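You operate a simulated robot arm through the tools that you are given. There is no shell and no other tool. Be economical: measure what you need, move in short steps, check, and stop when the job is done.

You are at the controls of a simulated robot arm. One attempt, no reset.

Task
Plug in the small column and run it up, then down again.
Fine: blue plug to the blue socket with the strip off; switch on, run with the white handset, up till the green lamp shows, then right down; off at the end.

It is judged by the outcome, as a careful person would: the job done as asked, and still so three seconds after it is handed in. It fails if anything else is knocked over, pushed out of place, dropped, spilled or broken.

Robot
A 6-joint arm with a two-finger parallel gripper, fixed in place. Base frame: the origin is at the foot of the arm, x ahead of it, y to its left, z up; the work surface is at about z = 0. Readings come in cm, degrees, newtons and seconds.
With the tool pointing down near the work surface it reaches from about 14 to 58 cm from the base axis. Its first joint turns from -66.0 to 66.0 degrees. Payload 2.1 kg.
The TCP is the grasp point between the finger pads, 3 cm short of the fingertips. In the tool frame z runs along the fingers and y along their closing line. Largest opening 9.4 cm; finger width 2.8, thickness 1; the body of the gripper, 5 by 9.6 cm, starts 5.5 cm behind the TCP.
Orientation is told as [roll, pitch, yaw] about the base's x, y, z axes, in that order, counted from this pose: with the fingers straight down and closing along the base's y, the tool's x points along the base's -x, its y along +y and its z along -z.

Tools
- The arm moves only by the tool step_arm. Its argument "moves" is a list of rows, each an object of numbers (a shift or turn left out is 0, a gripper value left out holds the last): "x", "y", "z": the shift along the tool's x, y, z in cm; "rx", "ry", "rz": the turn, a rotation vector about the tool's x, y, z in degrees; "claw": the opening, from 0 (shut) to 1 (fully open). In form: [{"x": .., "y": .., "z": .., "rx": .., "ry": .., "rz": .., "claw": ..}, ...]. A call has 1 to 10 rows; each row shifts and turns the commanded pose from where the row before left it, along the tool's axes as they then stand. A row lasts 0.2 s, in which the tool goes at most 5 cm and 8.6 degrees; a call with a longer step from one row to the next is refused whole, and so is a gripper value outside its range. A pose out of reach is approached as far as the arm can. The call stops where the force on the tool passes 40 N (or 10 N more than at its start, if that is more) or the arm is blocked; 0.2 s more then pass. The fingers move at their own pace (about 7.2 cm/s each) and stop on an object; they squeeze with about 40 N. The grip force told is the motor's: it shows also when the fingers shut on nothing. Time passes only in rows, and 0.2 s behind the last, so rows that do not move let the fingers close. It gives the time, the measured TCP pose, the force on the tool (base axes), the opening and the grip force at its end, in the units of the frame above (readings bear some noise), with the torque about the TCP (base axes, N m) and any sound that the robot's microphone picked up.
- Cameras (640 x 400 px; columns grow to the right, rows downward): "scene" is fixed at [4.68, -36.56, 48.48]; the picture's right is [0.84, -0.54, 0.00], its down [-0.31, -0.48, -0.82] and it looks along [0.44, 0.69, -0.58] (base axes); focal length 217 px, centre (320, 200). "wrist" rides on the gripper at [7.6, 1.4, -10.3] in the tool frame; the picture's right is [-0.18, 0.98, 0.00], its down [-0.75, -0.14, -0.64] and it looks along [-0.63, -0.12, 0.77] (tool axes); focal length 243 px, centre (320, 200). There is no depth. A picture from a camera that has moved, and an enlarged one, comes with that camera's place and axes in the base frame and with its lens.
- snapshot(camera): a new picture of that camera. No time passes.
- close_up(camera, box): a new picture of the part [left, top, right, bottom] of that camera's present view, enlarged. No time passes.
- sign_off(): hands the job in; it is judged then, once.

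Work in short steps. Places have to be worked out from the pictures, the camera data and where the tool is seen: move nearer, look again, correct. Check each grasp and each placing, and mend what went wrong. You have 120 turns and 68 pictures in all, those below and enlarged ones among them. Open the gripper and draw the arm clear of the work before you hand the job in, unless the task says otherwise; then end with one line.

The tools are called after "Call:" as a command line: name --argument value ..., lists and objects as JSON in quotes. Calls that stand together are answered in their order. step_arm: Moves the arm, as the interface text tells. Its arguments: {"type":"object","properties":{"moves":{"type":"array","items":{"type":"object","properties":{"x":{"type":"number"},"y":{"type":"number"},"z":{"type":"number"},"rx":{"type":"number"},"ry":{"type":"number"},"rz":{"type":"number"},"claw":{"type":"number"}}}}},"required":["moves"]} The other tools are called the same way: snapshot (camera) takes a picture; close_up (camera, box) takes an enlarged picture of a part of a camera's view; sign_off () hands the job in.

At the start:

```text
time_s: 0.0
tcp_pos: [34.8, 1.99, 36.37]
ee_rot: [-0.1, 0.0, -0.1]
wrist_force: [0.2, 0.7, -0.6]
moment: [0.02, -0.02, -0.01]
grip_width: 9.4
grasp_force: 0.0
```

scene: 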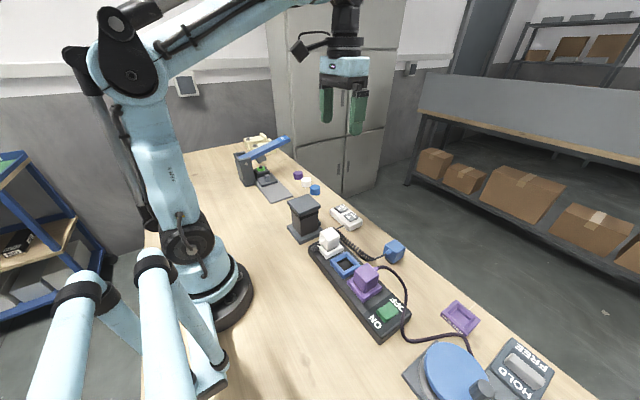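
wrist: 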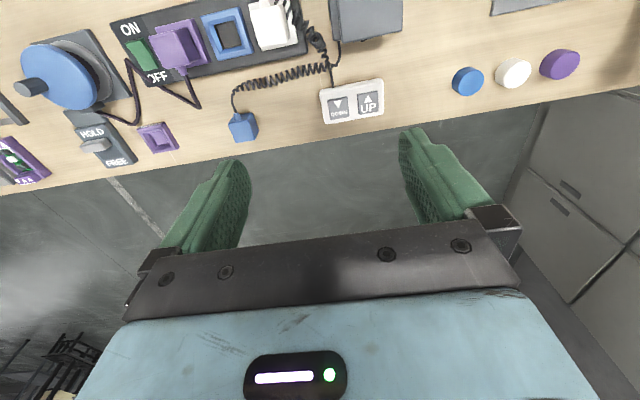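

I start by looking closer at the strip, plug and handset.

Call:
close_up --camera "scene" --box '[280, 180, 440, 280]'

Call:
close_up --camera "scene" --box '[300, 230, 560, 400]'

Call:
close_up --camera "wrist" --box '[100, 0, 420, 200]'

```text
4.00 times, centred on (360, 230) of scene
camera zoom: at [4.68, -36.56, 48.48], right [0.84, -0.54, 0.0], down [-0.31, -0.48, -0.82], along [0.44, 0.69, -0.58], focal length 869 px, centre (160, 80)
```

zoom: 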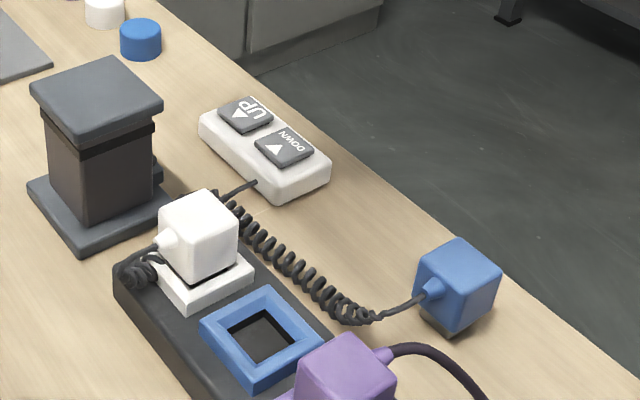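

```text
2.35 times, centred on (430, 315) of scene
camera zoom: at [4.68, -36.56, 48.48], right [0.84, -0.54, 0.0], down [-0.31, -0.48, -0.82], along [0.44, 0.69, -0.58], focal length 511 px, centre (61, -71)
```

zoom: 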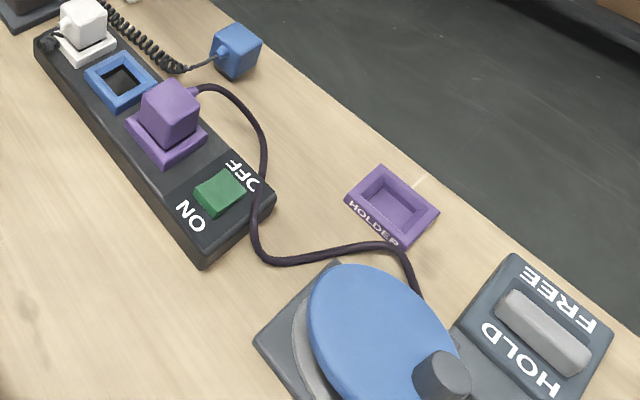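

```text
2.00 times, centred on (260, 100) of wrist
camera zoom: at [27.12, 3.45, 46.73], right [0.18, 0.98, 0.0], down [0.75, -0.14, 0.64], along [0.63, -0.12, -0.77], focal length 485 px, centre (440, 400)
```

zoom: 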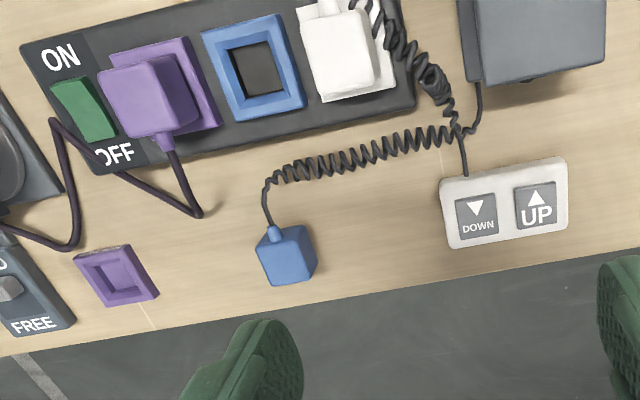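

Blue plug is near (42.5,-14,3.5), blue socket near (29,-10.7,4.5). I move the tool closer over the area for a better look.

Call:
step_arm --moves '[{"y": -4, "z": 2.5}, {"y": -4, "z": 2.5}, {"y": -4, "z": 2.5}, {"y": -2, "z": 2.5, "x": 1}, {"z": 2, "x": 1}]'

Call:
snapshot --camera "wrist"

Call:
close_up --camera "scene" --box '[220, 120, 380, 220]'

```text
time_s: 1.2
tcp_pos: [32.8, -11.95, 24.28]
ee_rot: [0.0, 0.0, 0.1]
wrist_force: [-0.6, 0.0, -1.0]
moment: [0.02, 0.0, -0.02]
grip_width: 9.39
grasp_force: 0.0
```

```text
62 pictures are left
camera wrist: at [25.04, -10.66, 34.65], right [0.18, 0.98, 0.0], down [0.75, -0.14, 0.64], along [0.63, -0.12, -0.77], focal length 243 px, centre (320, 200)
```

wrist: 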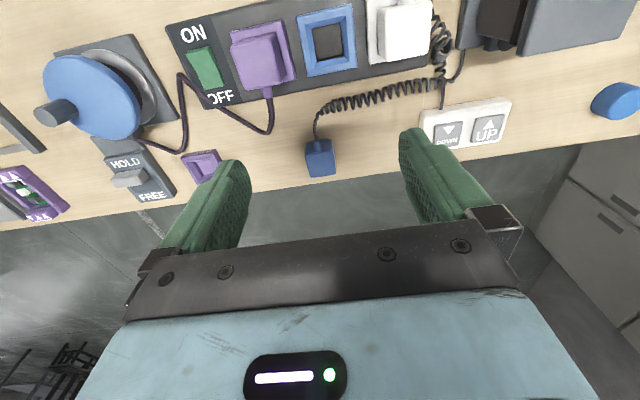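

```text
4.00 times, centred on (300, 170) of scene
camera zoom: at [4.68, -36.56, 48.48], right [0.84, -0.54, 0.0], down [-0.31, -0.48, -0.82], along [0.44, 0.69, -0.58], focal length 869 px, centre (400, 320)
```

zoom: 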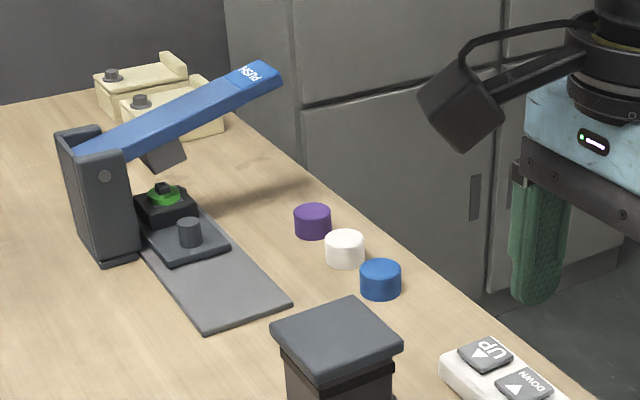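

Now closer looks at the rocker and the socket.

Call:
close_up --camera "wrist" --box '[160, 0, 360, 125]'

Call:
close_up --camera "scene" --box '[350, 280, 430, 330]'

Call:
close_up --camera "wrist" --box '[280, 0, 540, 180]'

```text
3.20 times, centred on (260, 62) of wrist
camera zoom: at [25.04, -10.66, 34.65], right [0.18, 0.98, 0.0], down [0.75, -0.14, 0.64], along [0.63, -0.12, -0.77], focal length 776 px, centre (512, 640)
```

zoom: 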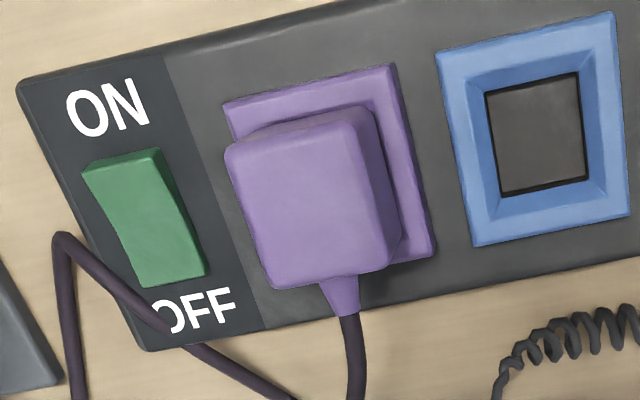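

```text
8.00 times, centred on (390, 305) of scene
camera zoom: at [4.68, -36.56, 48.48], right [0.84, -0.54, 0.0], down [-0.31, -0.48, -0.82], along [0.44, 0.69, -0.58], focal length 1739 px, centre (-240, -640)
```

zoom: 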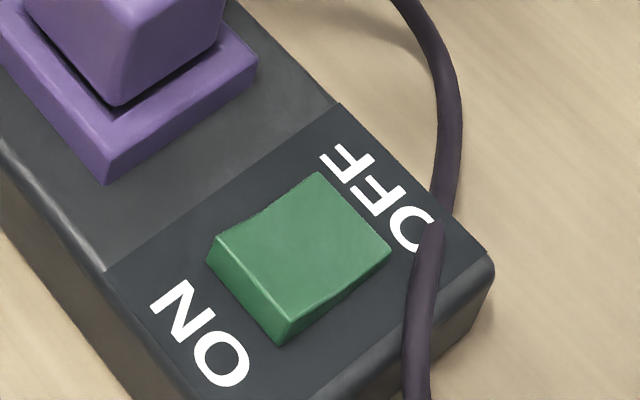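

```text
2.22 times, centred on (410, 90) of wrist
camera zoom: at [25.04, -10.66, 34.65], right [0.18, 0.98, 0.0], down [0.75, -0.14, 0.64], along [0.63, -0.12, -0.77], focal length 539 px, centre (120, 444)
```

zoom: 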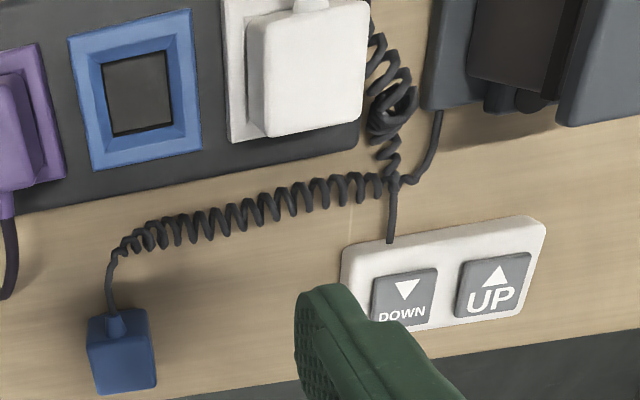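

The rocker's ON end is raised, so the strip is off. Zoom in on the plug for its yaw.

Call:
close_up --camera "wrist" --box '[290, 125, 354, 185]'

Call:
close_up --camera "scene" --box '[370, 230, 418, 270]'

```text
6.67 times, centred on (322, 155) of wrist
camera zoom: at [25.04, -10.66, 34.65], right [0.18, 0.98, 0.0], down [0.75, -0.14, 0.64], along [0.63, -0.12, -0.77], focal length 1618 px, centre (307, 500)
```

zoom: 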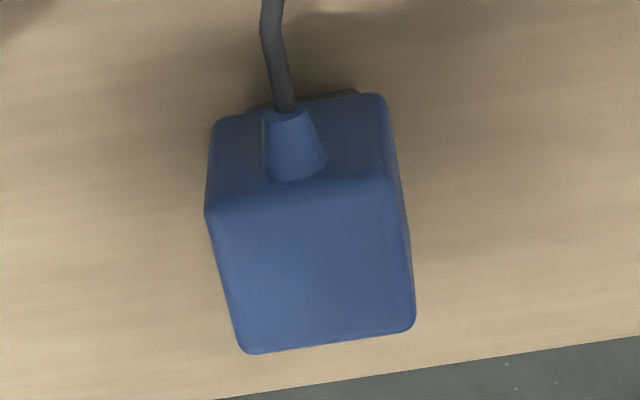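

```text
10.00 times, centred on (394, 250) of scene
camera zoom: at [4.68, -36.56, 48.48], right [0.84, -0.54, 0.0], down [-0.31, -0.48, -0.82], along [0.44, 0.69, -0.58], focal length 2173 px, centre (-420, -300)
```

zoom: 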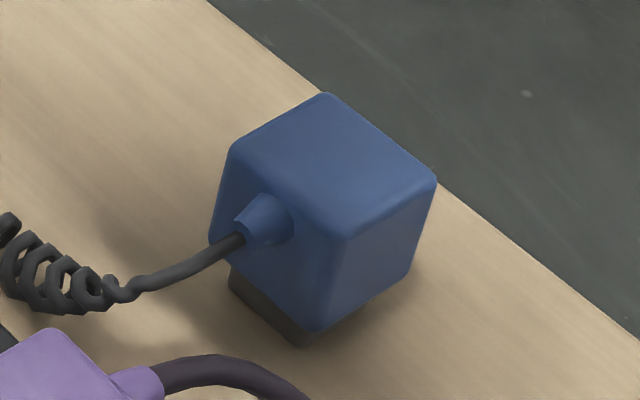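

Plug body is about 3.7 cm square at (42.5,-13.9), z 2.1–5.8, yaw ~0. I'll go above it with partial opening, stopping at z≈10 to check.

Call:
step_arm --moves '[{"x": -3.3, "y": -0.7, "z": 2, "claw": 0.68}, {"x": -3.2, "y": -0.6, "z": 3}, {"x": -3.2, "y": -0.65, "z": 3}, {"z": 3.2}, {"z": 3}]'

Call:
snapshot --camera "wrist"

Call:
close_up --camera "scene" --box '[340, 180, 468, 260]'

```text
time_s: 2.4
tcp_pos: [42.55, -13.81, 10.23]
ee_rot: [0.0, 0.0, 0.0]
wrist_force: [-0.4, 0.0, 0.0]
moment: [-0.01, 0.03, 0.03]
grip_width: 6.39
grasp_force: 0.0
```

```text
55 pictures are left
camera wrist: at [34.84, -12.47, 20.6], right [0.18, 0.98, 0.0], down [0.75, -0.14, 0.64], along [0.63, -0.12, -0.77], focal length 243 px, centre (320, 200)
```

wrist: 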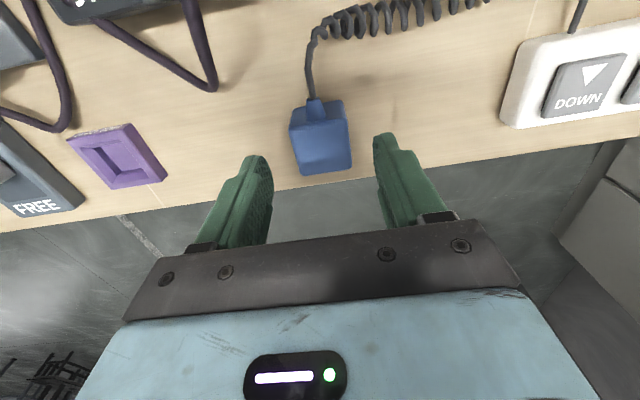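

```text
5.00 times, centred on (404, 220) of scene
camera zoom: at [4.68, -36.56, 48.48], right [0.84, -0.54, 0.0], down [-0.31, -0.48, -0.82], along [0.44, 0.69, -0.58], focal length 1087 px, centre (-100, 100)
```

zoom: 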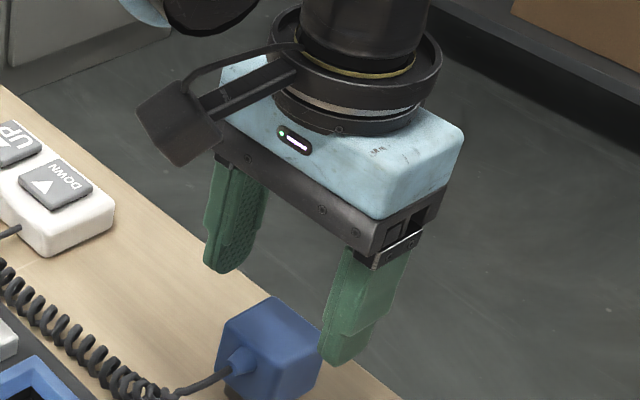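

Plug is centred between the fingers. Descend to z≈5.8 and close.

Call:
step_arm --moves '[{"z": 1.5, "x": -0.3}, {"z": 1.5}, {"z": 1.4}, {"claw": 0.2}, {"claw": 0.2}, {"claw": 0.2}, {"claw": 0.2}]'

Call:
snapshot --camera "wrist"

Call:
close_up --camera "scene" --box '[340, 200, 468, 280]'

```text
time_s: 4.0
tcp_pos: [42.87, -13.97, 6.09]
ee_rot: [0.0, 0.0, 0.1]
wrist_force: [0.3, 0.8, 15.3]
moment: [0.07, -0.02, 0.03]
grip_width: 3.91
grasp_force: 40.0
```

```text
53 pictures are left
camera wrist: at [35.13, -12.63, 16.34], right [0.18, 0.98, 0.0], down [0.75, -0.14, 0.64], along [0.63, -0.12, -0.77], focal length 243 px, centre (320, 200)
```

wrist: 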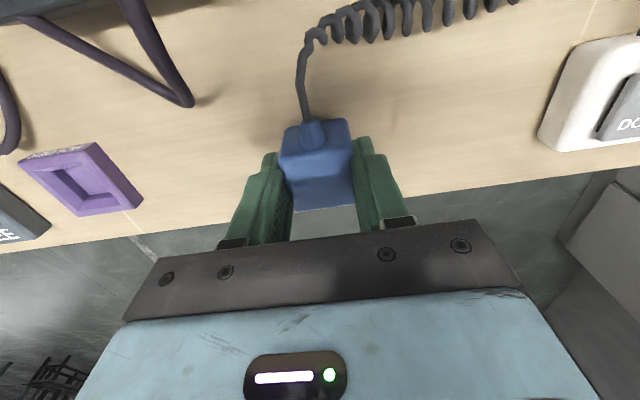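

```text
5.00 times, centred on (404, 240) of scene
camera zoom: at [4.68, -36.56, 48.48], right [0.84, -0.54, 0.0], down [-0.31, -0.48, -0.82], along [0.44, 0.69, -0.58], focal length 1087 px, centre (-100, 0)
```

zoom: 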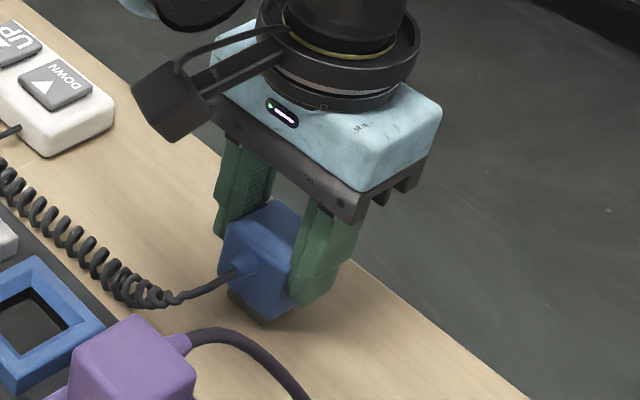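

Gripped (3.9 cm wide). Lift and check that it hangs straight.

Call:
step_arm --moves '[{"z": -1}, {"z": -2}, {"z": -3}, {"z": -3}, {"z": -1.5}]'

Call:
snapshot --camera "wrist"

Call:
close_up --camera "scene" --box '[320, 180, 480, 280]'

```text
time_s: 5.2
tcp_pos: [42.83, -13.99, 16.35]
ee_rot: [0.0, 0.0, -0.1]
wrist_force: [0.5, -0.5, -0.2]
moment: [0.02, -0.03, 0.0]
grip_width: 3.9
grasp_force: 40.1
```

```text
51 pictures are left
camera wrist: at [35.13, -12.55, 26.64], right [0.18, 0.98, 0.0], down [0.75, -0.14, 0.64], along [0.63, -0.12, -0.77], focal length 243 px, centre (320, 200)
```

wrist: 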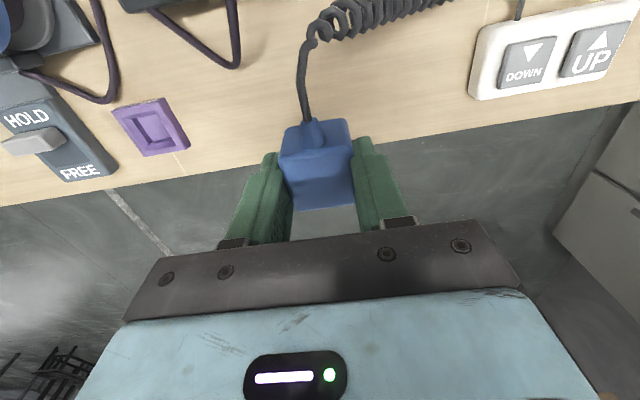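

```text
4.00 times, centred on (400, 230) of scene
camera zoom: at [4.68, -36.56, 48.48], right [0.84, -0.54, 0.0], down [-0.31, -0.48, -0.82], along [0.44, 0.69, -0.58], focal length 869 px, centre (0, 80)
```

zoom: 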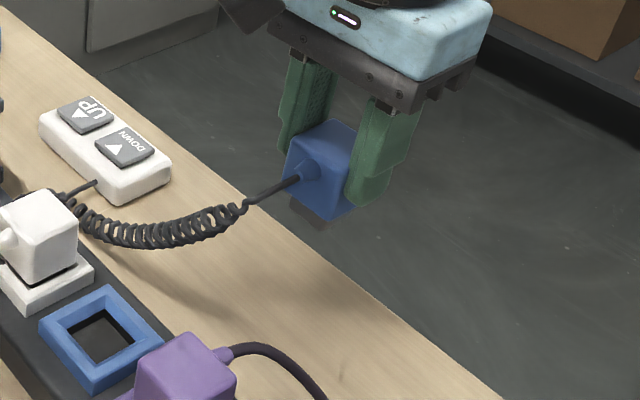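

Plug is held straight. Precise look at the blue socket from the scene camera, with the plug for reference.

Call:
close_up --camera "scene" --box '[320, 240, 384, 280]'

Call:
close_up --camera "wrist" --box '[260, 100, 388, 230]'

```text
10.00 times, centred on (352, 260) of scene
camera zoom: at [4.68, -36.56, 48.48], right [0.84, -0.54, 0.0], down [-0.31, -0.48, -0.82], along [0.44, 0.69, -0.58], focal length 2173 px, centre (0, -400)
```

zoom: 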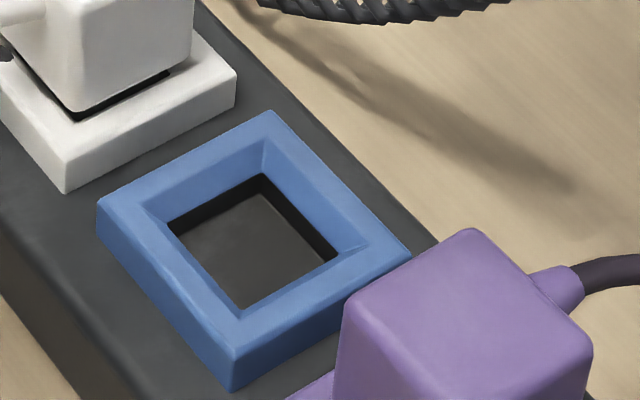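

```text
3.08 times, centred on (324, 165) of wrist
camera zoom: at [35.13, -12.55, 26.64], right [0.18, 0.98, 0.0], down [0.75, -0.14, 0.64], along [0.63, -0.12, -0.77], focal length 746 px, centre (308, 308)
```

zoom: 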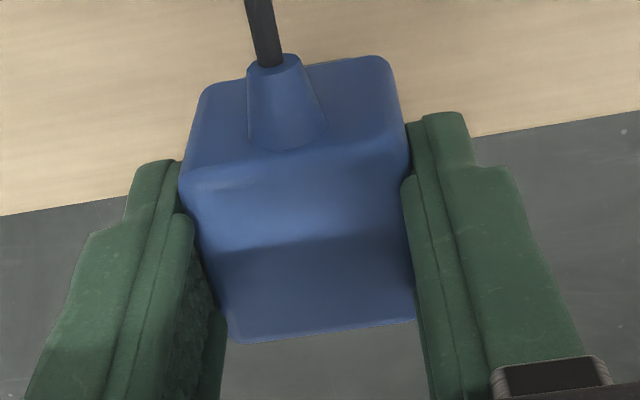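

Socket centre ≈ (28.7,-10.5), top z≈5, yaw ~0; plug is centred on the TCP within a few mm. Move above the socket at safe height.

Call:
step_arm --moves '[{"x": 3, "y": 0.7}, {"x": 4, "y": 1}, {"x": 4, "y": 1}, {"x": 2.2, "y": 0.5}, {"x": 1, "y": 0.3}, {}]'

Call:
close_up --camera "scene" --box '[300, 200, 428, 280]'

Call:
snapshot --camera "wrist"

```text
time_s: 6.6
tcp_pos: [28.6, -10.36, 16.2]
ee_rot: [0.1, 0.0, 0.1]
wrist_force: [0.4, 0.0, -0.8]
moment: [0.0, -0.01, 0.03]
grip_width: 3.88
grasp_force: 39.9
```

```text
5.00 times, centred on (364, 240) of scene
camera zoom: at [4.68, -36.56, 48.48], right [0.84, -0.54, 0.0], down [-0.31, -0.48, -0.82], along [0.44, 0.69, -0.58], focal length 1087 px, centre (100, 0)
```

zoom: 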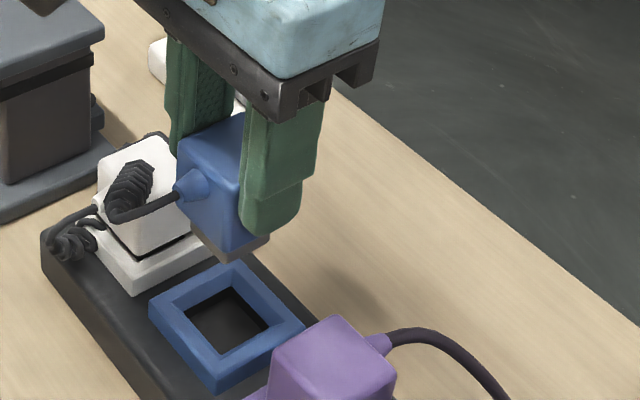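

```text
46 pictures are left
camera wrist: at [20.93, -8.92, 26.53], right [0.18, 0.98, 0.0], down [0.75, -0.14, 0.64], along [0.63, -0.12, -0.77], focal length 243 px, centre (320, 200)
```

wrist: 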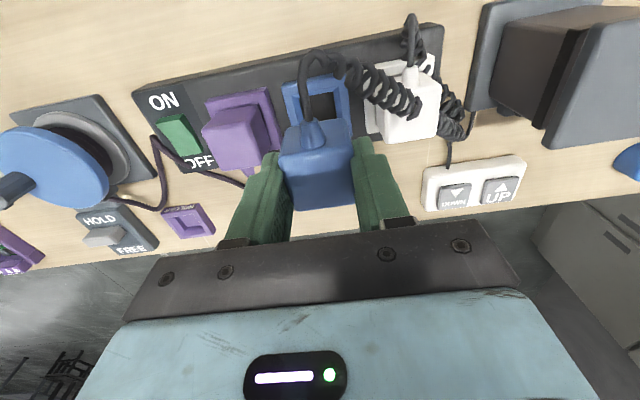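

Alignment looks right; lower until the pin block is just above the frame and check.

Call:
step_arm --moves '[{"z": 2, "y": -0.1}, {"z": 1.8}, {"z": 0.6}, {}]'

Call:
close_up --camera "scene" --box '[310, 220, 390, 280]'

Call:
close_up --camera "wrist" --box '[200, 50, 460, 220]'

```text
time_s: 7.6
tcp_pos: [28.78, -10.5, 11.93]
ee_rot: [-0.1, 0.1, 0.0]
wrist_force: [-0.5, -0.1, -1.2]
moment: [-0.02, -0.02, 0.01]
grip_width: 3.89
grasp_force: 40.4
```

```text
6.67 times, centred on (350, 250) of scene
camera zoom: at [4.68, -36.56, 48.48], right [0.84, -0.54, 0.0], down [-0.31, -0.48, -0.82], along [0.44, 0.69, -0.58], focal length 1449 px, centre (120, -133)
```

zoom: 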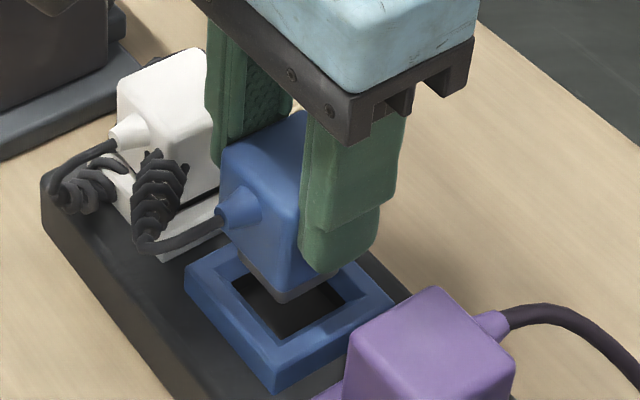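

```text
2.35 times, centred on (330, 135) of wrist
camera zoom: at [20.96, -9.06, 22.18], right [0.18, 0.98, 0.0], down [0.75, -0.14, 0.64], along [0.63, -0.12, -0.77], focal length 571 px, centre (296, 353)
```

zoom: 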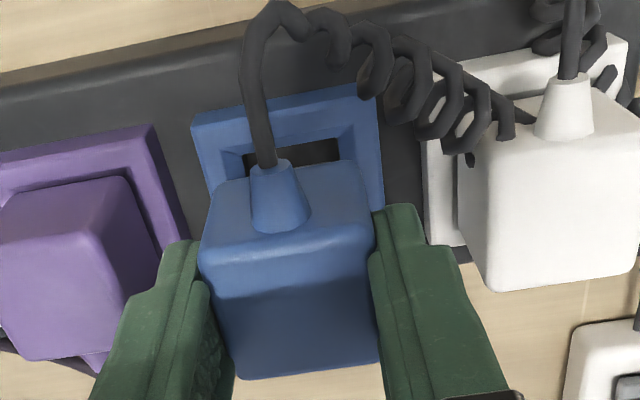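

Pin corner and recess corner line up to within a few millimetres. Lower in small steps, watching force.

Call:
step_arm --moves '[{"z": 0.5}, {"z": 0.5}, {"z": 0.4}, {"z": 0.4}, {}]'

Call:
close_up --camera "scene" --box '[310, 220, 390, 280]'

```text
time_s: 8.8
tcp_pos: [28.62, -10.48, 10.14]
ee_rot: [-0.1, 0.0, -0.1]
wrist_force: [2.0, -0.2, 4.1]
moment: [0.0, -0.07, 0.03]
grip_width: 3.91
grasp_force: 39.9
```

```text
6.67 times, centred on (350, 250) of scene
camera zoom: at [4.68, -36.56, 48.48], right [0.84, -0.54, 0.0], down [-0.31, -0.48, -0.82], along [0.44, 0.69, -0.58], focal length 1449 px, centre (120, -133)
```

zoom: 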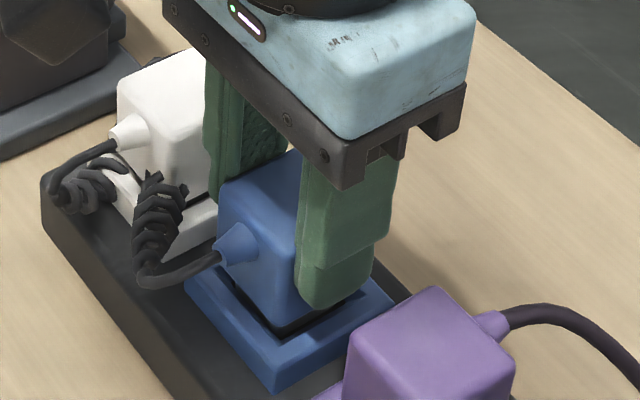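

It's in the funnel, touching lightly on the -x side. Nudge +x and press on.

Call:
step_arm --moves '[{"x": -0.15, "z": 0.2}, {"z": 0.3}, {"z": 0.3}, {"z": 0.3}, {"z": 0.3}, {}]'

Call:
close_up --camera "scene" --box '[310, 220, 390, 280]'

```text
time_s: 9.7
tcp_pos: [28.83, -10.39, 9.49]
ee_rot: [0.1, 0.2, 0.1]
wrist_force: [-1.7, 1.1, 15.5]
moment: [0.02, -0.05, 0.02]
grip_width: 3.88
grasp_force: 39.9
stopped in row 4: the force on the tool passed its limit at 57 N (the readings are from after the stop); the commanded pose is now the measured one
```

```text
6.67 times, centred on (350, 250) of scene
camera zoom: at [4.68, -36.56, 48.48], right [0.84, -0.54, 0.0], down [-0.31, -0.48, -0.82], along [0.44, 0.69, -0.58], focal length 1449 px, centre (120, -133)
```

zoom: 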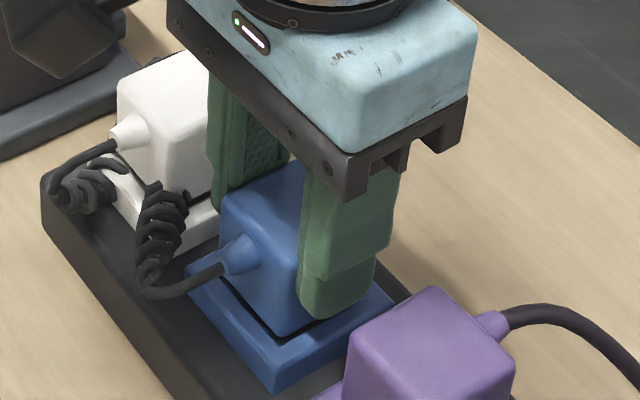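

Force spike: either seated or caught. Compare with the white plug's seating.

Call:
close_up --camera "scene" --box '[320, 235, 368, 271]'

Call:
close_up --camera "wrist" --box '[180, 20, 470, 220]'

```text
11.11 times, centred on (344, 253) of scene
camera zoom: at [4.68, -36.56, 48.48], right [0.84, -0.54, 0.0], down [-0.31, -0.48, -0.82], along [0.44, 0.69, -0.58], focal length 2415 px, centre (53, -389)
```

zoom: 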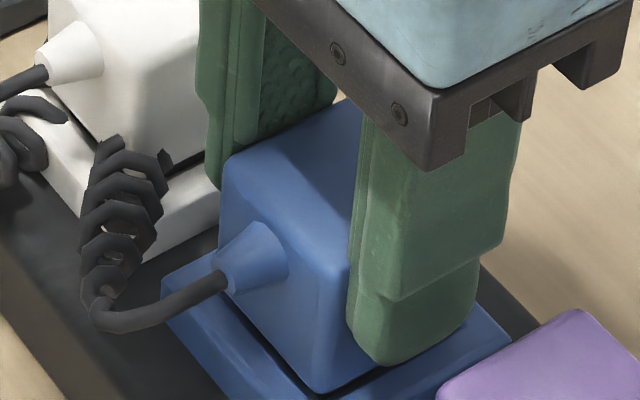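

```text
2.00 times, centred on (325, 120) of wrist
camera zoom: at [21.11, -9.12, 19.79], right [0.18, 0.98, 0.0], down [0.76, -0.14, 0.64], along [0.63, -0.12, -0.77], focal length 485 px, centre (310, 360)
```

zoom: 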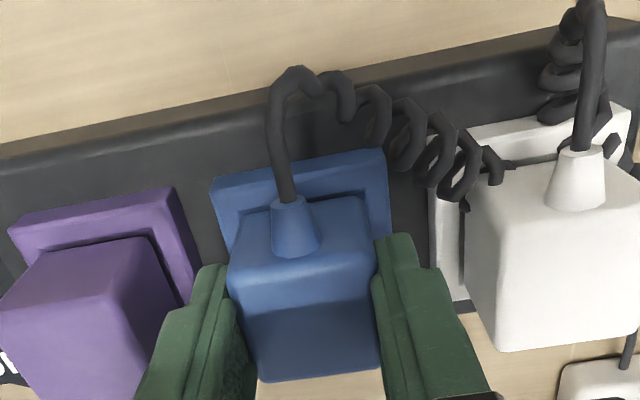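

Gap looks like the white plug's. One gentle extra press to confirm it is bottomed.

Call:
step_arm --moves '[{"z": 0.15}, {"z": 0.15}, {"z": 0.15}, {}]'

```text
time_s: 10.0
tcp_pos: [28.69, -10.5, 9.5]
ee_rot: [0.1, 0.3, 0.2]
wrist_force: [-1.3, 0.7, 14.6]
moment: [0.06, -0.08, 0.01]
grip_width: 3.9
grasp_force: 40.0
stopped in row 1: the force on the tool passed its limit at 48 N (the readings are from after the stop); the commanded pose is now the measured one
```

It doesn't go further. Release slightly, rise, and inspect seating height from the scene and wrist.

Call:
step_arm --moves '[{"claw": 0.55}, {"claw": 0.55}, {"z": -1.5}, {"z": -3}, {"z": -4}, {"z": -3}, {"x": 2}]'

Call:
close_up --camera "scene" --box '[310, 220, 406, 292]'

Call:
snapshot --camera "wrist"

```text
time_s: 11.6
tcp_pos: [26.87, -10.4, 21.12]
ee_rot: [0.0, 0.2, 0.0]
wrist_force: [-0.7, 0.0, 0.3]
moment: [-0.03, -0.02, 0.02]
grip_width: 5.17
grasp_force: 0.0
```

```text
5.56 times, centred on (358, 256) of scene
camera zoom: at [4.69, -36.56, 48.48], right [0.84, -0.54, 0.0], down [-0.31, -0.48, -0.82], along [0.44, 0.69, -0.58], focal length 1207 px, centre (109, -111)
```

zoom: 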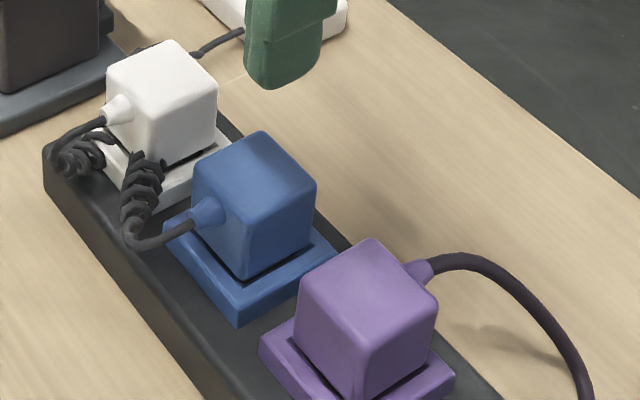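

```text
38 pictures are left
camera wrist: at [19.18, -8.98, 31.35], right [0.18, 0.98, 0.0], down [0.76, -0.14, 0.64], along [0.63, -0.12, -0.77], focal length 243 px, centre (320, 200)
```

wrist: 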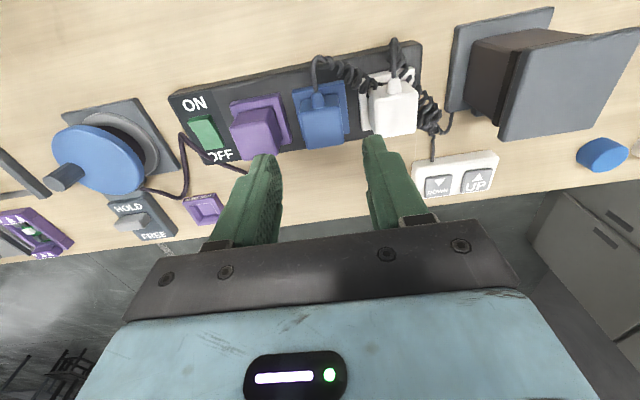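

Blue plug sits exactly like its neighbours. Now the rocker: ON end near (27,-24.4), OFF end near (30.7,-24.4). Shut the gripper and go above the ON end.

Call:
step_arm --moves '[{"y": -4, "claw": 0}, {"y": -4}, {"y": -4}, {"y": -2, "z": 3, "x": 0.2}, {"z": 3.5}, {"z": 3}, {}]'

Call:
snapshot --camera "wrist"

Call:
close_up --camera "scene" --box '[330, 230, 450, 330]'

```text
time_s: 13.2
tcp_pos: [26.52, -24.75, 11.41]
ee_rot: [0.0, 0.3, 0.1]
wrist_force: [0.4, -0.3, 0.6]
moment: [0.0, 0.02, 0.01]
grip_width: 0.0
grasp_force: 33.1
```

```text
37 pictures are left
camera wrist: at [18.79, -23.25, 21.66], right [0.18, 0.98, 0.0], down [0.76, -0.14, 0.64], along [0.63, -0.12, -0.77], focal length 243 px, centre (320, 200)
```

wrist: 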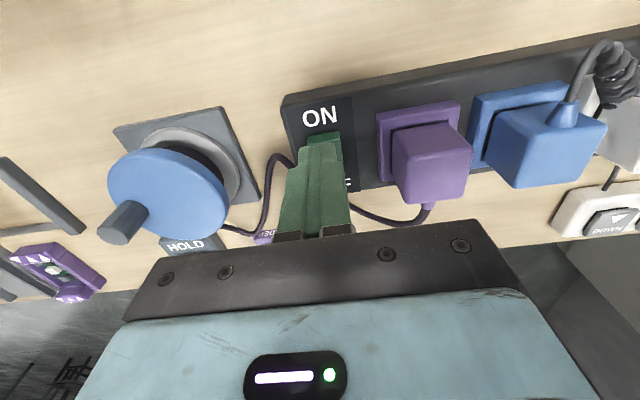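

```text
4.00 times, centred on (390, 280) of scene
camera zoom: at [4.68, -36.56, 48.48], right [0.84, -0.54, 0.0], down [-0.31, -0.48, -0.82], along [0.44, 0.69, -0.58], focal length 869 px, centre (40, -120)
```

zoom: 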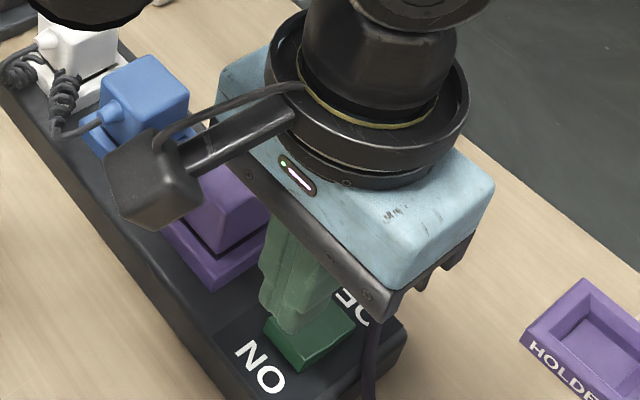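

Tips are over the ON end. Shift slightly +y/+x and press down slowly.

Call:
step_arm --moves '[{"y": 0.35, "x": -0.4, "z": 1.5}, {"z": 1.2}, {"z": 0.4}, {"z": 0.3}, {"z": 0.3}, {"z": 0.3}, {"z": 0.3}]'

Call:
close_up --camera "scene" --box '[330, 250, 430, 330]'

```text
time_s: 14.8
tcp_pos: [26.96, -24.22, 7.29]
ee_rot: [0.2, 0.2, 0.1]
wrist_force: [-0.5, 2.0, 35.9]
moment: [0.09, -0.47, -0.04]
grip_width: 0.0
grasp_force: 33.6
heard: click
```

```text
5.00 times, centred on (380, 290) of scene
camera zoom: at [4.67, -36.55, 48.49], right [0.84, -0.54, 0.0], down [-0.31, -0.48, -0.82], along [0.44, 0.69, -0.58], focal length 1087 px, centre (20, -250)
```

zoom: 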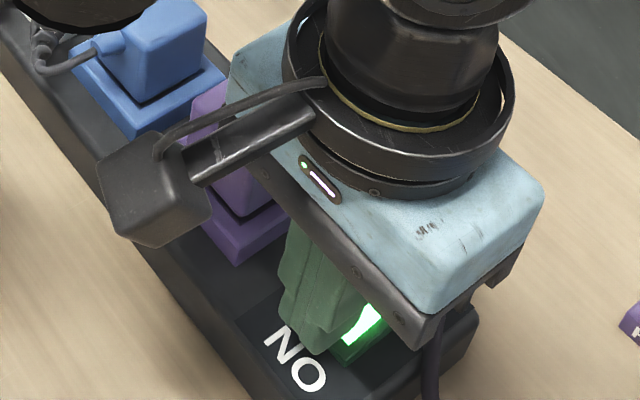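

Click heard and the rocker lit. Raise and move to above the handset's UP button (≈(43.8,10)).

Call:
step_arm --moves '[{"z": -2}, {"z": -4}, {"z": -4.5}, {"z": -3, "y": 3, "x": -2}, {"y": 4, "x": -2.5}, {"y": 4, "x": -2.5}, {"y": 4, "x": -2.5}, {"y": 4, "x": -2.5}, {"y": 4, "x": -2.5}, {"y": 4, "x": -1.5}]'

Call:
snapshot --camera "wrist"

Call:
snapshot --camera "scene"

```text
time_s: 17.0
tcp_pos: [43.17, 2.52, 20.63]
ee_rot: [0.0, 0.4, -0.1]
wrist_force: [-0.5, -0.4, 0.0]
moment: [0.04, 0.0, 0.02]
grip_width: 0.0
grasp_force: 33.5
```

```text
34 pictures are left
camera wrist: at [35.53, 4.02, 30.97], right [0.18, 0.98, 0.0], down [0.76, -0.14, 0.64], along [0.63, -0.12, -0.77], focal length 243 px, centre (320, 200)
```

wrist: 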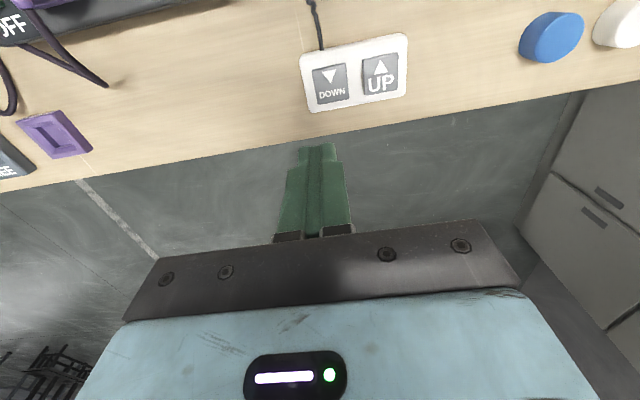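

```text
33 pictures are left
```

scene: 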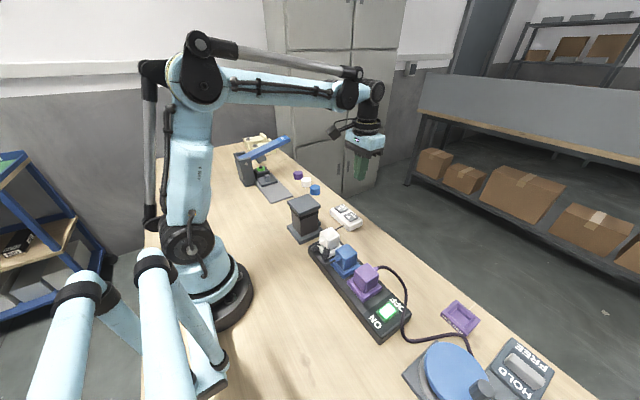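

Refined: DOWN ≈(42.6,3.9), UP ≈(42.6,9.0), tops z≈3.2. Hover above UP.

Call:
step_arm --moves '[{"y": 3.5, "x": 0.3}, {"y": 3, "x": 0.3, "z": 3}, {"z": 4}, {"z": 3.5}, {}]'

Call:
snapshot --camera "wrist"

Call:
close_up --camera "scene" --box '[270, 150, 430, 250]'

```text
time_s: 18.2
tcp_pos: [42.49, 9.21, 9.98]
ee_rot: [0.1, 0.3, 0.2]
wrist_force: [-0.2, -0.3, 0.2]
moment: [-0.01, -0.04, -0.05]
grip_width: 0.0
grasp_force: 33.0
```

```text
32 pictures are left
camera wrist: at [34.74, 10.6, 20.24], right [0.18, 0.98, 0.0], down [0.76, -0.14, 0.64], along [0.63, -0.12, -0.77], focal length 243 px, centre (320, 200)
```

wrist: 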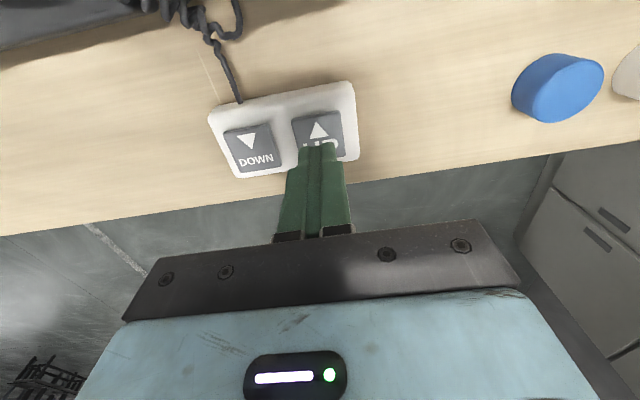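

```text
4.00 times, centred on (350, 200) of scene
camera zoom: at [4.68, -36.56, 48.48], right [0.84, -0.54, 0.0], down [-0.31, -0.48, -0.82], along [0.44, 0.69, -0.58], focal length 869 px, centre (200, 200)
```

zoom: 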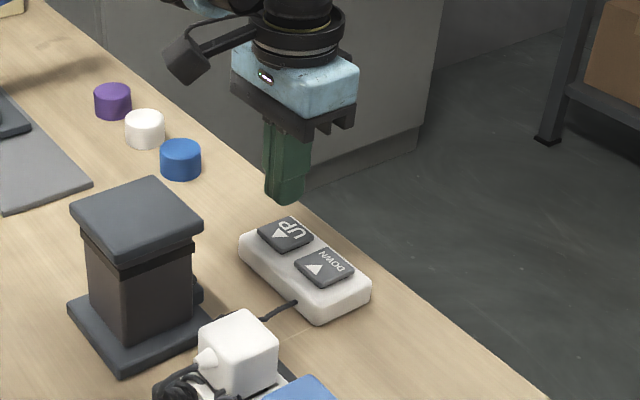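

UP is right below at ≈(42.4,9.0). Press down gradually and watch force.

Call:
step_arm --moves '[{"z": 1.6, "y": -0.2, "x": 0.1}, {"z": 1.4}, {"z": 0.3}, {"z": 0.2}, {"z": 0.2}, {"z": 0.2}]'

Call:
close_up --camera "scene" --box '[270, 150, 430, 250]'

```text
time_s: 19.6
tcp_pos: [42.31, 9.15, 6.11]
ee_rot: [0.1, 0.3, 0.1]
wrist_force: [-1.1, 0.0, 1.7]
moment: [0.0, -0.02, 0.01]
grip_width: 0.01
grasp_force: 33.0
heard: click
```

```text
4.00 times, centred on (350, 200) of scene
camera zoom: at [4.68, -36.56, 48.48], right [0.84, -0.54, 0.0], down [-0.31, -0.48, -0.82], along [0.44, 0.69, -0.58], focal length 869 px, centre (200, 200)
```

zoom: 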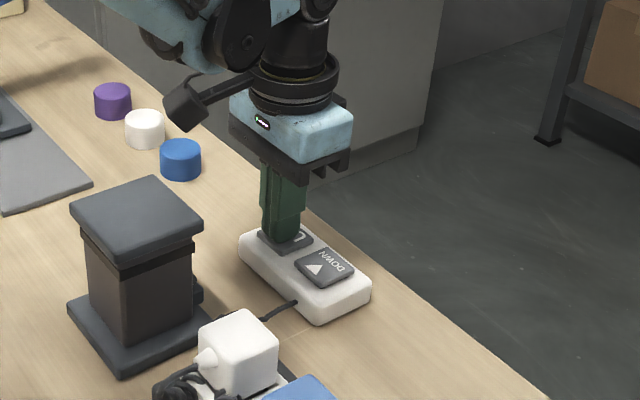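

Click heard – button is down. Hold for 1 s and look at the column.

Call:
step_arm --moves '[{"z": 0.1}, {}, {}, {}, {}]'

Call:
close_up --camera "scene" --box '[270, 150, 430, 250]'

```text
time_s: 20.8
tcp_pos: [42.27, 9.12, 6.14]
ee_rot: [0.2, 0.3, 0.0]
wrist_force: [0.9, 0.7, 2.3]
moment: [0.01, -0.04, -0.01]
grip_width: 0.02
grasp_force: 32.9
```

```text
4.00 times, centred on (350, 200) of scene
camera zoom: at [4.68, -36.56, 48.48], right [0.84, -0.54, 0.0], down [-0.31, -0.48, -0.82], along [0.44, 0.69, -0.58], focal length 869 px, centre (200, 200)
```

zoom: 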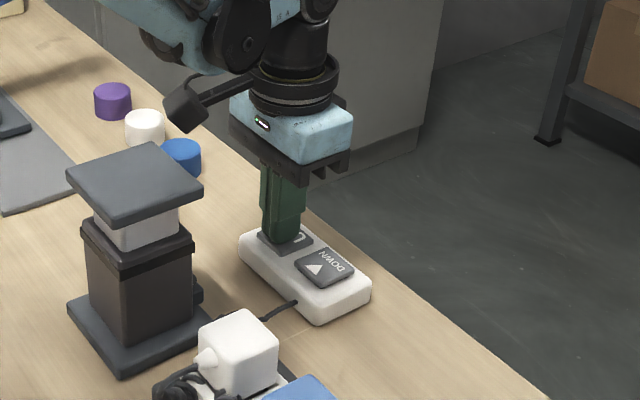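

Column rises while held, but the wrist camera's rear overhangs the column plate. Release now and yaw the tool so the camera is out of the column's way.

Call:
step_arm --moves '[{"z": -2}, {"z": -2, "rz": 8.5}, {"rz": 8.5}, {"rz": 8.5}, {"rz": 8.5}, {"rz": 8.5}, {"rz": 8.5}, {"rz": 8.5}, {"rz": 8.5}, {}]'

Call:
close_up --camera "scene" --box '[270, 150, 430, 250]'

Call:
snapshot --camera "wrist"

```text
time_s: 23.0
tcp_pos: [42.16, 9.1, 10.22]
ee_rot: [-0.2, 0.2, -68.1]
wrist_force: [0.5, -0.4, -0.3]
moment: [-0.01, 0.05, 0.02]
grip_width: 0.0
grasp_force: 32.9
```

```text
4.00 times, centred on (350, 200) of scene
camera zoom: at [4.68, -36.56, 48.48], right [0.84, -0.54, 0.0], down [-0.31, -0.48, -0.82], along [0.44, 0.69, -0.58], focal length 869 px, centre (200, 200)
```

zoom: 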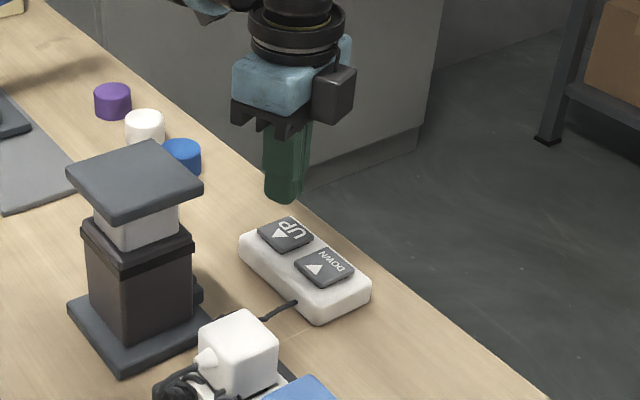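

```text
27 pictures are left
camera wrist: at [40.72, 16.66, 20.47], right [0.98, 0.2, 0.0], down [0.15, -0.75, 0.64], along [0.12, -0.63, -0.77], focal length 243 px, centre (320, 200)
```

wrist: 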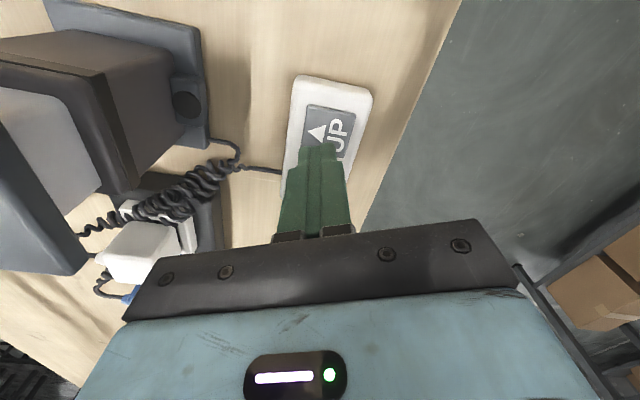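

Column stopped at partial height, camera clear; the dark dome on the column's base (likely the lamp) is visible here. Press UP again and hold.

Call:
step_arm --moves '[{"z": 2}, {"z": 1.5}, {"z": 0.3}, {"z": 0.3}, {"z": 0.1}, {}, {}, {}, {}, {}]'

Call:
close_up --camera "scene" --box '[270, 150, 430, 250]'

```text
time_s: 25.2
tcp_pos: [42.12, 9.06, 5.93]
ee_rot: [-0.2, 0.2, -67.9]
wrist_force: [1.1, -2.0, 6.4]
moment: [-0.07, -0.03, 0.01]
grip_width: 0.0
grasp_force: 33.1
heard: click
```

```text
4.00 times, centred on (350, 200) of scene
camera zoom: at [4.68, -36.56, 48.48], right [0.84, -0.54, 0.0], down [-0.31, -0.48, -0.82], along [0.44, 0.69, -0.58], focal length 869 px, centre (200, 200)
```

zoom: 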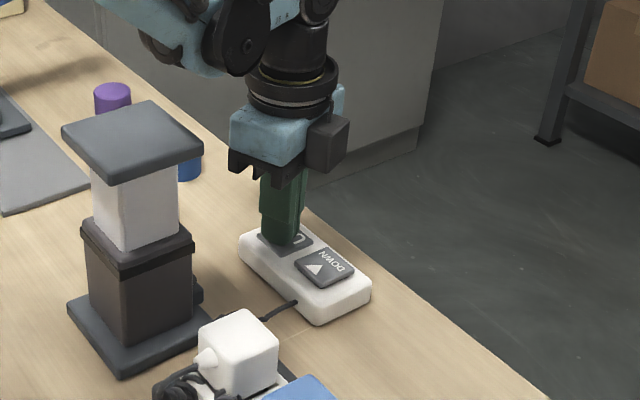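

Rising well with clearance. Hold another 0.8 s.

Call:
step_arm --moves '[{}, {}, {}]'

Call:
snapshot --camera "scene"

Call:
snapshot --camera "wrist"

```text
time_s: 26.0
tcp_pos: [42.34, 9.13, 6.04]
ee_rot: [-0.2, 0.2, -67.9]
wrist_force: [1.5, -0.3, 6.4]
moment: [-0.03, -0.04, 0.0]
grip_width: 0.0
grasp_force: 33.1
```

```text
25 pictures are left
```

scene: 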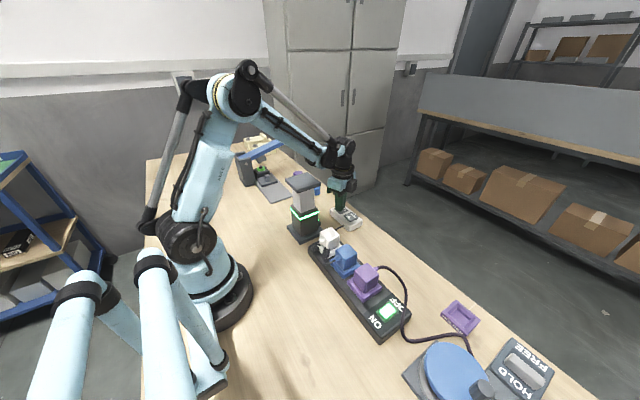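

```text
24 pictures are left
camera wrist: at [40.64, 16.75, 16.22], right [0.98, 0.2, 0.0], down [0.16, -0.75, 0.64], along [0.12, -0.63, -0.77], focal length 243 px, centre (320, 200)
```

wrist: 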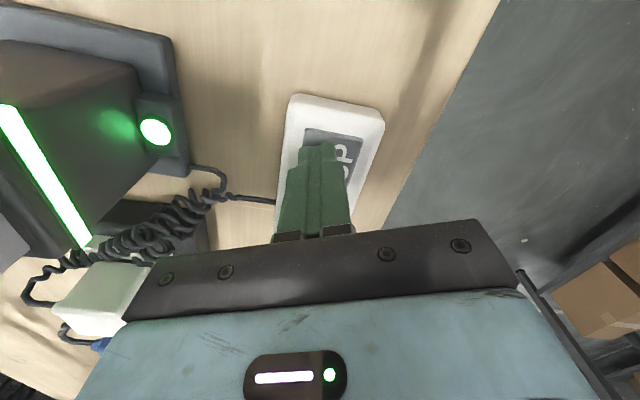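

The green lamp (dome and band) is lit: top reached. Release UP and move over DOWN.

Call:
step_arm --moves '[{"z": -2}, {"z": -2}, {}]'

Call:
close_up --camera "scene" --box '[270, 150, 430, 250]'

```text
time_s: 26.8
tcp_pos: [42.3, 9.2, 9.84]
ee_rot: [-0.3, 0.2, -67.9]
wrist_force: [-0.4, -0.9, -0.3]
moment: [-0.03, -0.04, 0.04]
grip_width: 0.0
grasp_force: 33.1
```

```text
4.00 times, centred on (350, 200) of scene
camera zoom: at [4.68, -36.56, 48.48], right [0.84, -0.54, 0.0], down [-0.31, -0.48, -0.82], along [0.44, 0.69, -0.58], focal length 869 px, centre (200, 200)
```

zoom: 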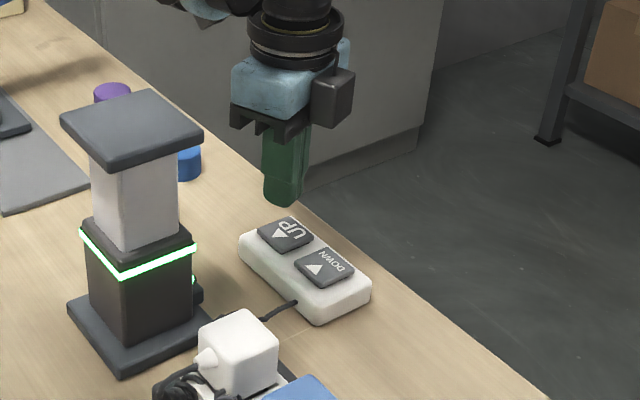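

Lamp stays on at the top. Move to DOWN (base −5.1 in y).

Call:
step_arm --moves '[{"x": -2.39, "y": -0.89}, {"x": -2.39, "y": -0.88}, {}]'

Call:
close_up --camera "scene" --box '[320, 180, 400, 230]'

Call:
snapshot --camera "wrist"

```text
time_s: 27.6
tcp_pos: [42.45, 3.89, 9.92]
ee_rot: [-0.2, 0.1, -67.8]
wrist_force: [0.3, 0.2, 0.3]
moment: [0.03, -0.01, 0.0]
grip_width: 0.01
grasp_force: 33.0
```

```text
8.00 times, centred on (360, 205) of scene
camera zoom: at [4.68, -36.56, 48.48], right [0.84, -0.54, 0.0], down [-0.31, -0.48, -0.82], along [0.44, 0.69, -0.58], focal length 1739 px, centre (0, 160)
```

zoom: 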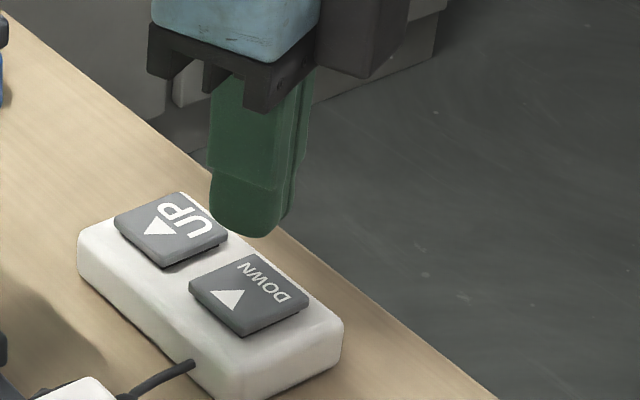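

```text
21 pictures are left
camera wrist: at [40.88, 11.53, 20.21], right [0.98, 0.2, 0.0], down [0.16, -0.75, 0.64], along [0.12, -0.63, -0.77], focal length 243 px, centre (320, 200)
```

wrist: 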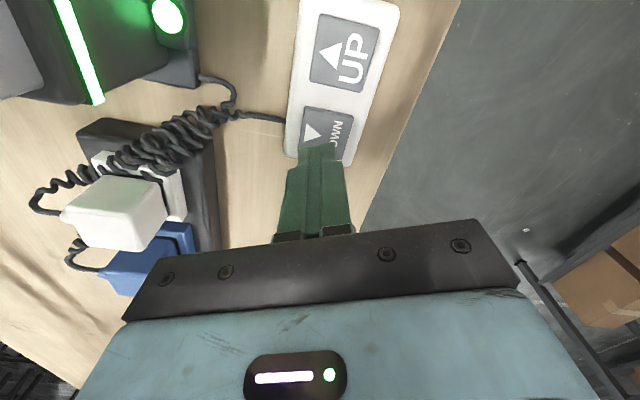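

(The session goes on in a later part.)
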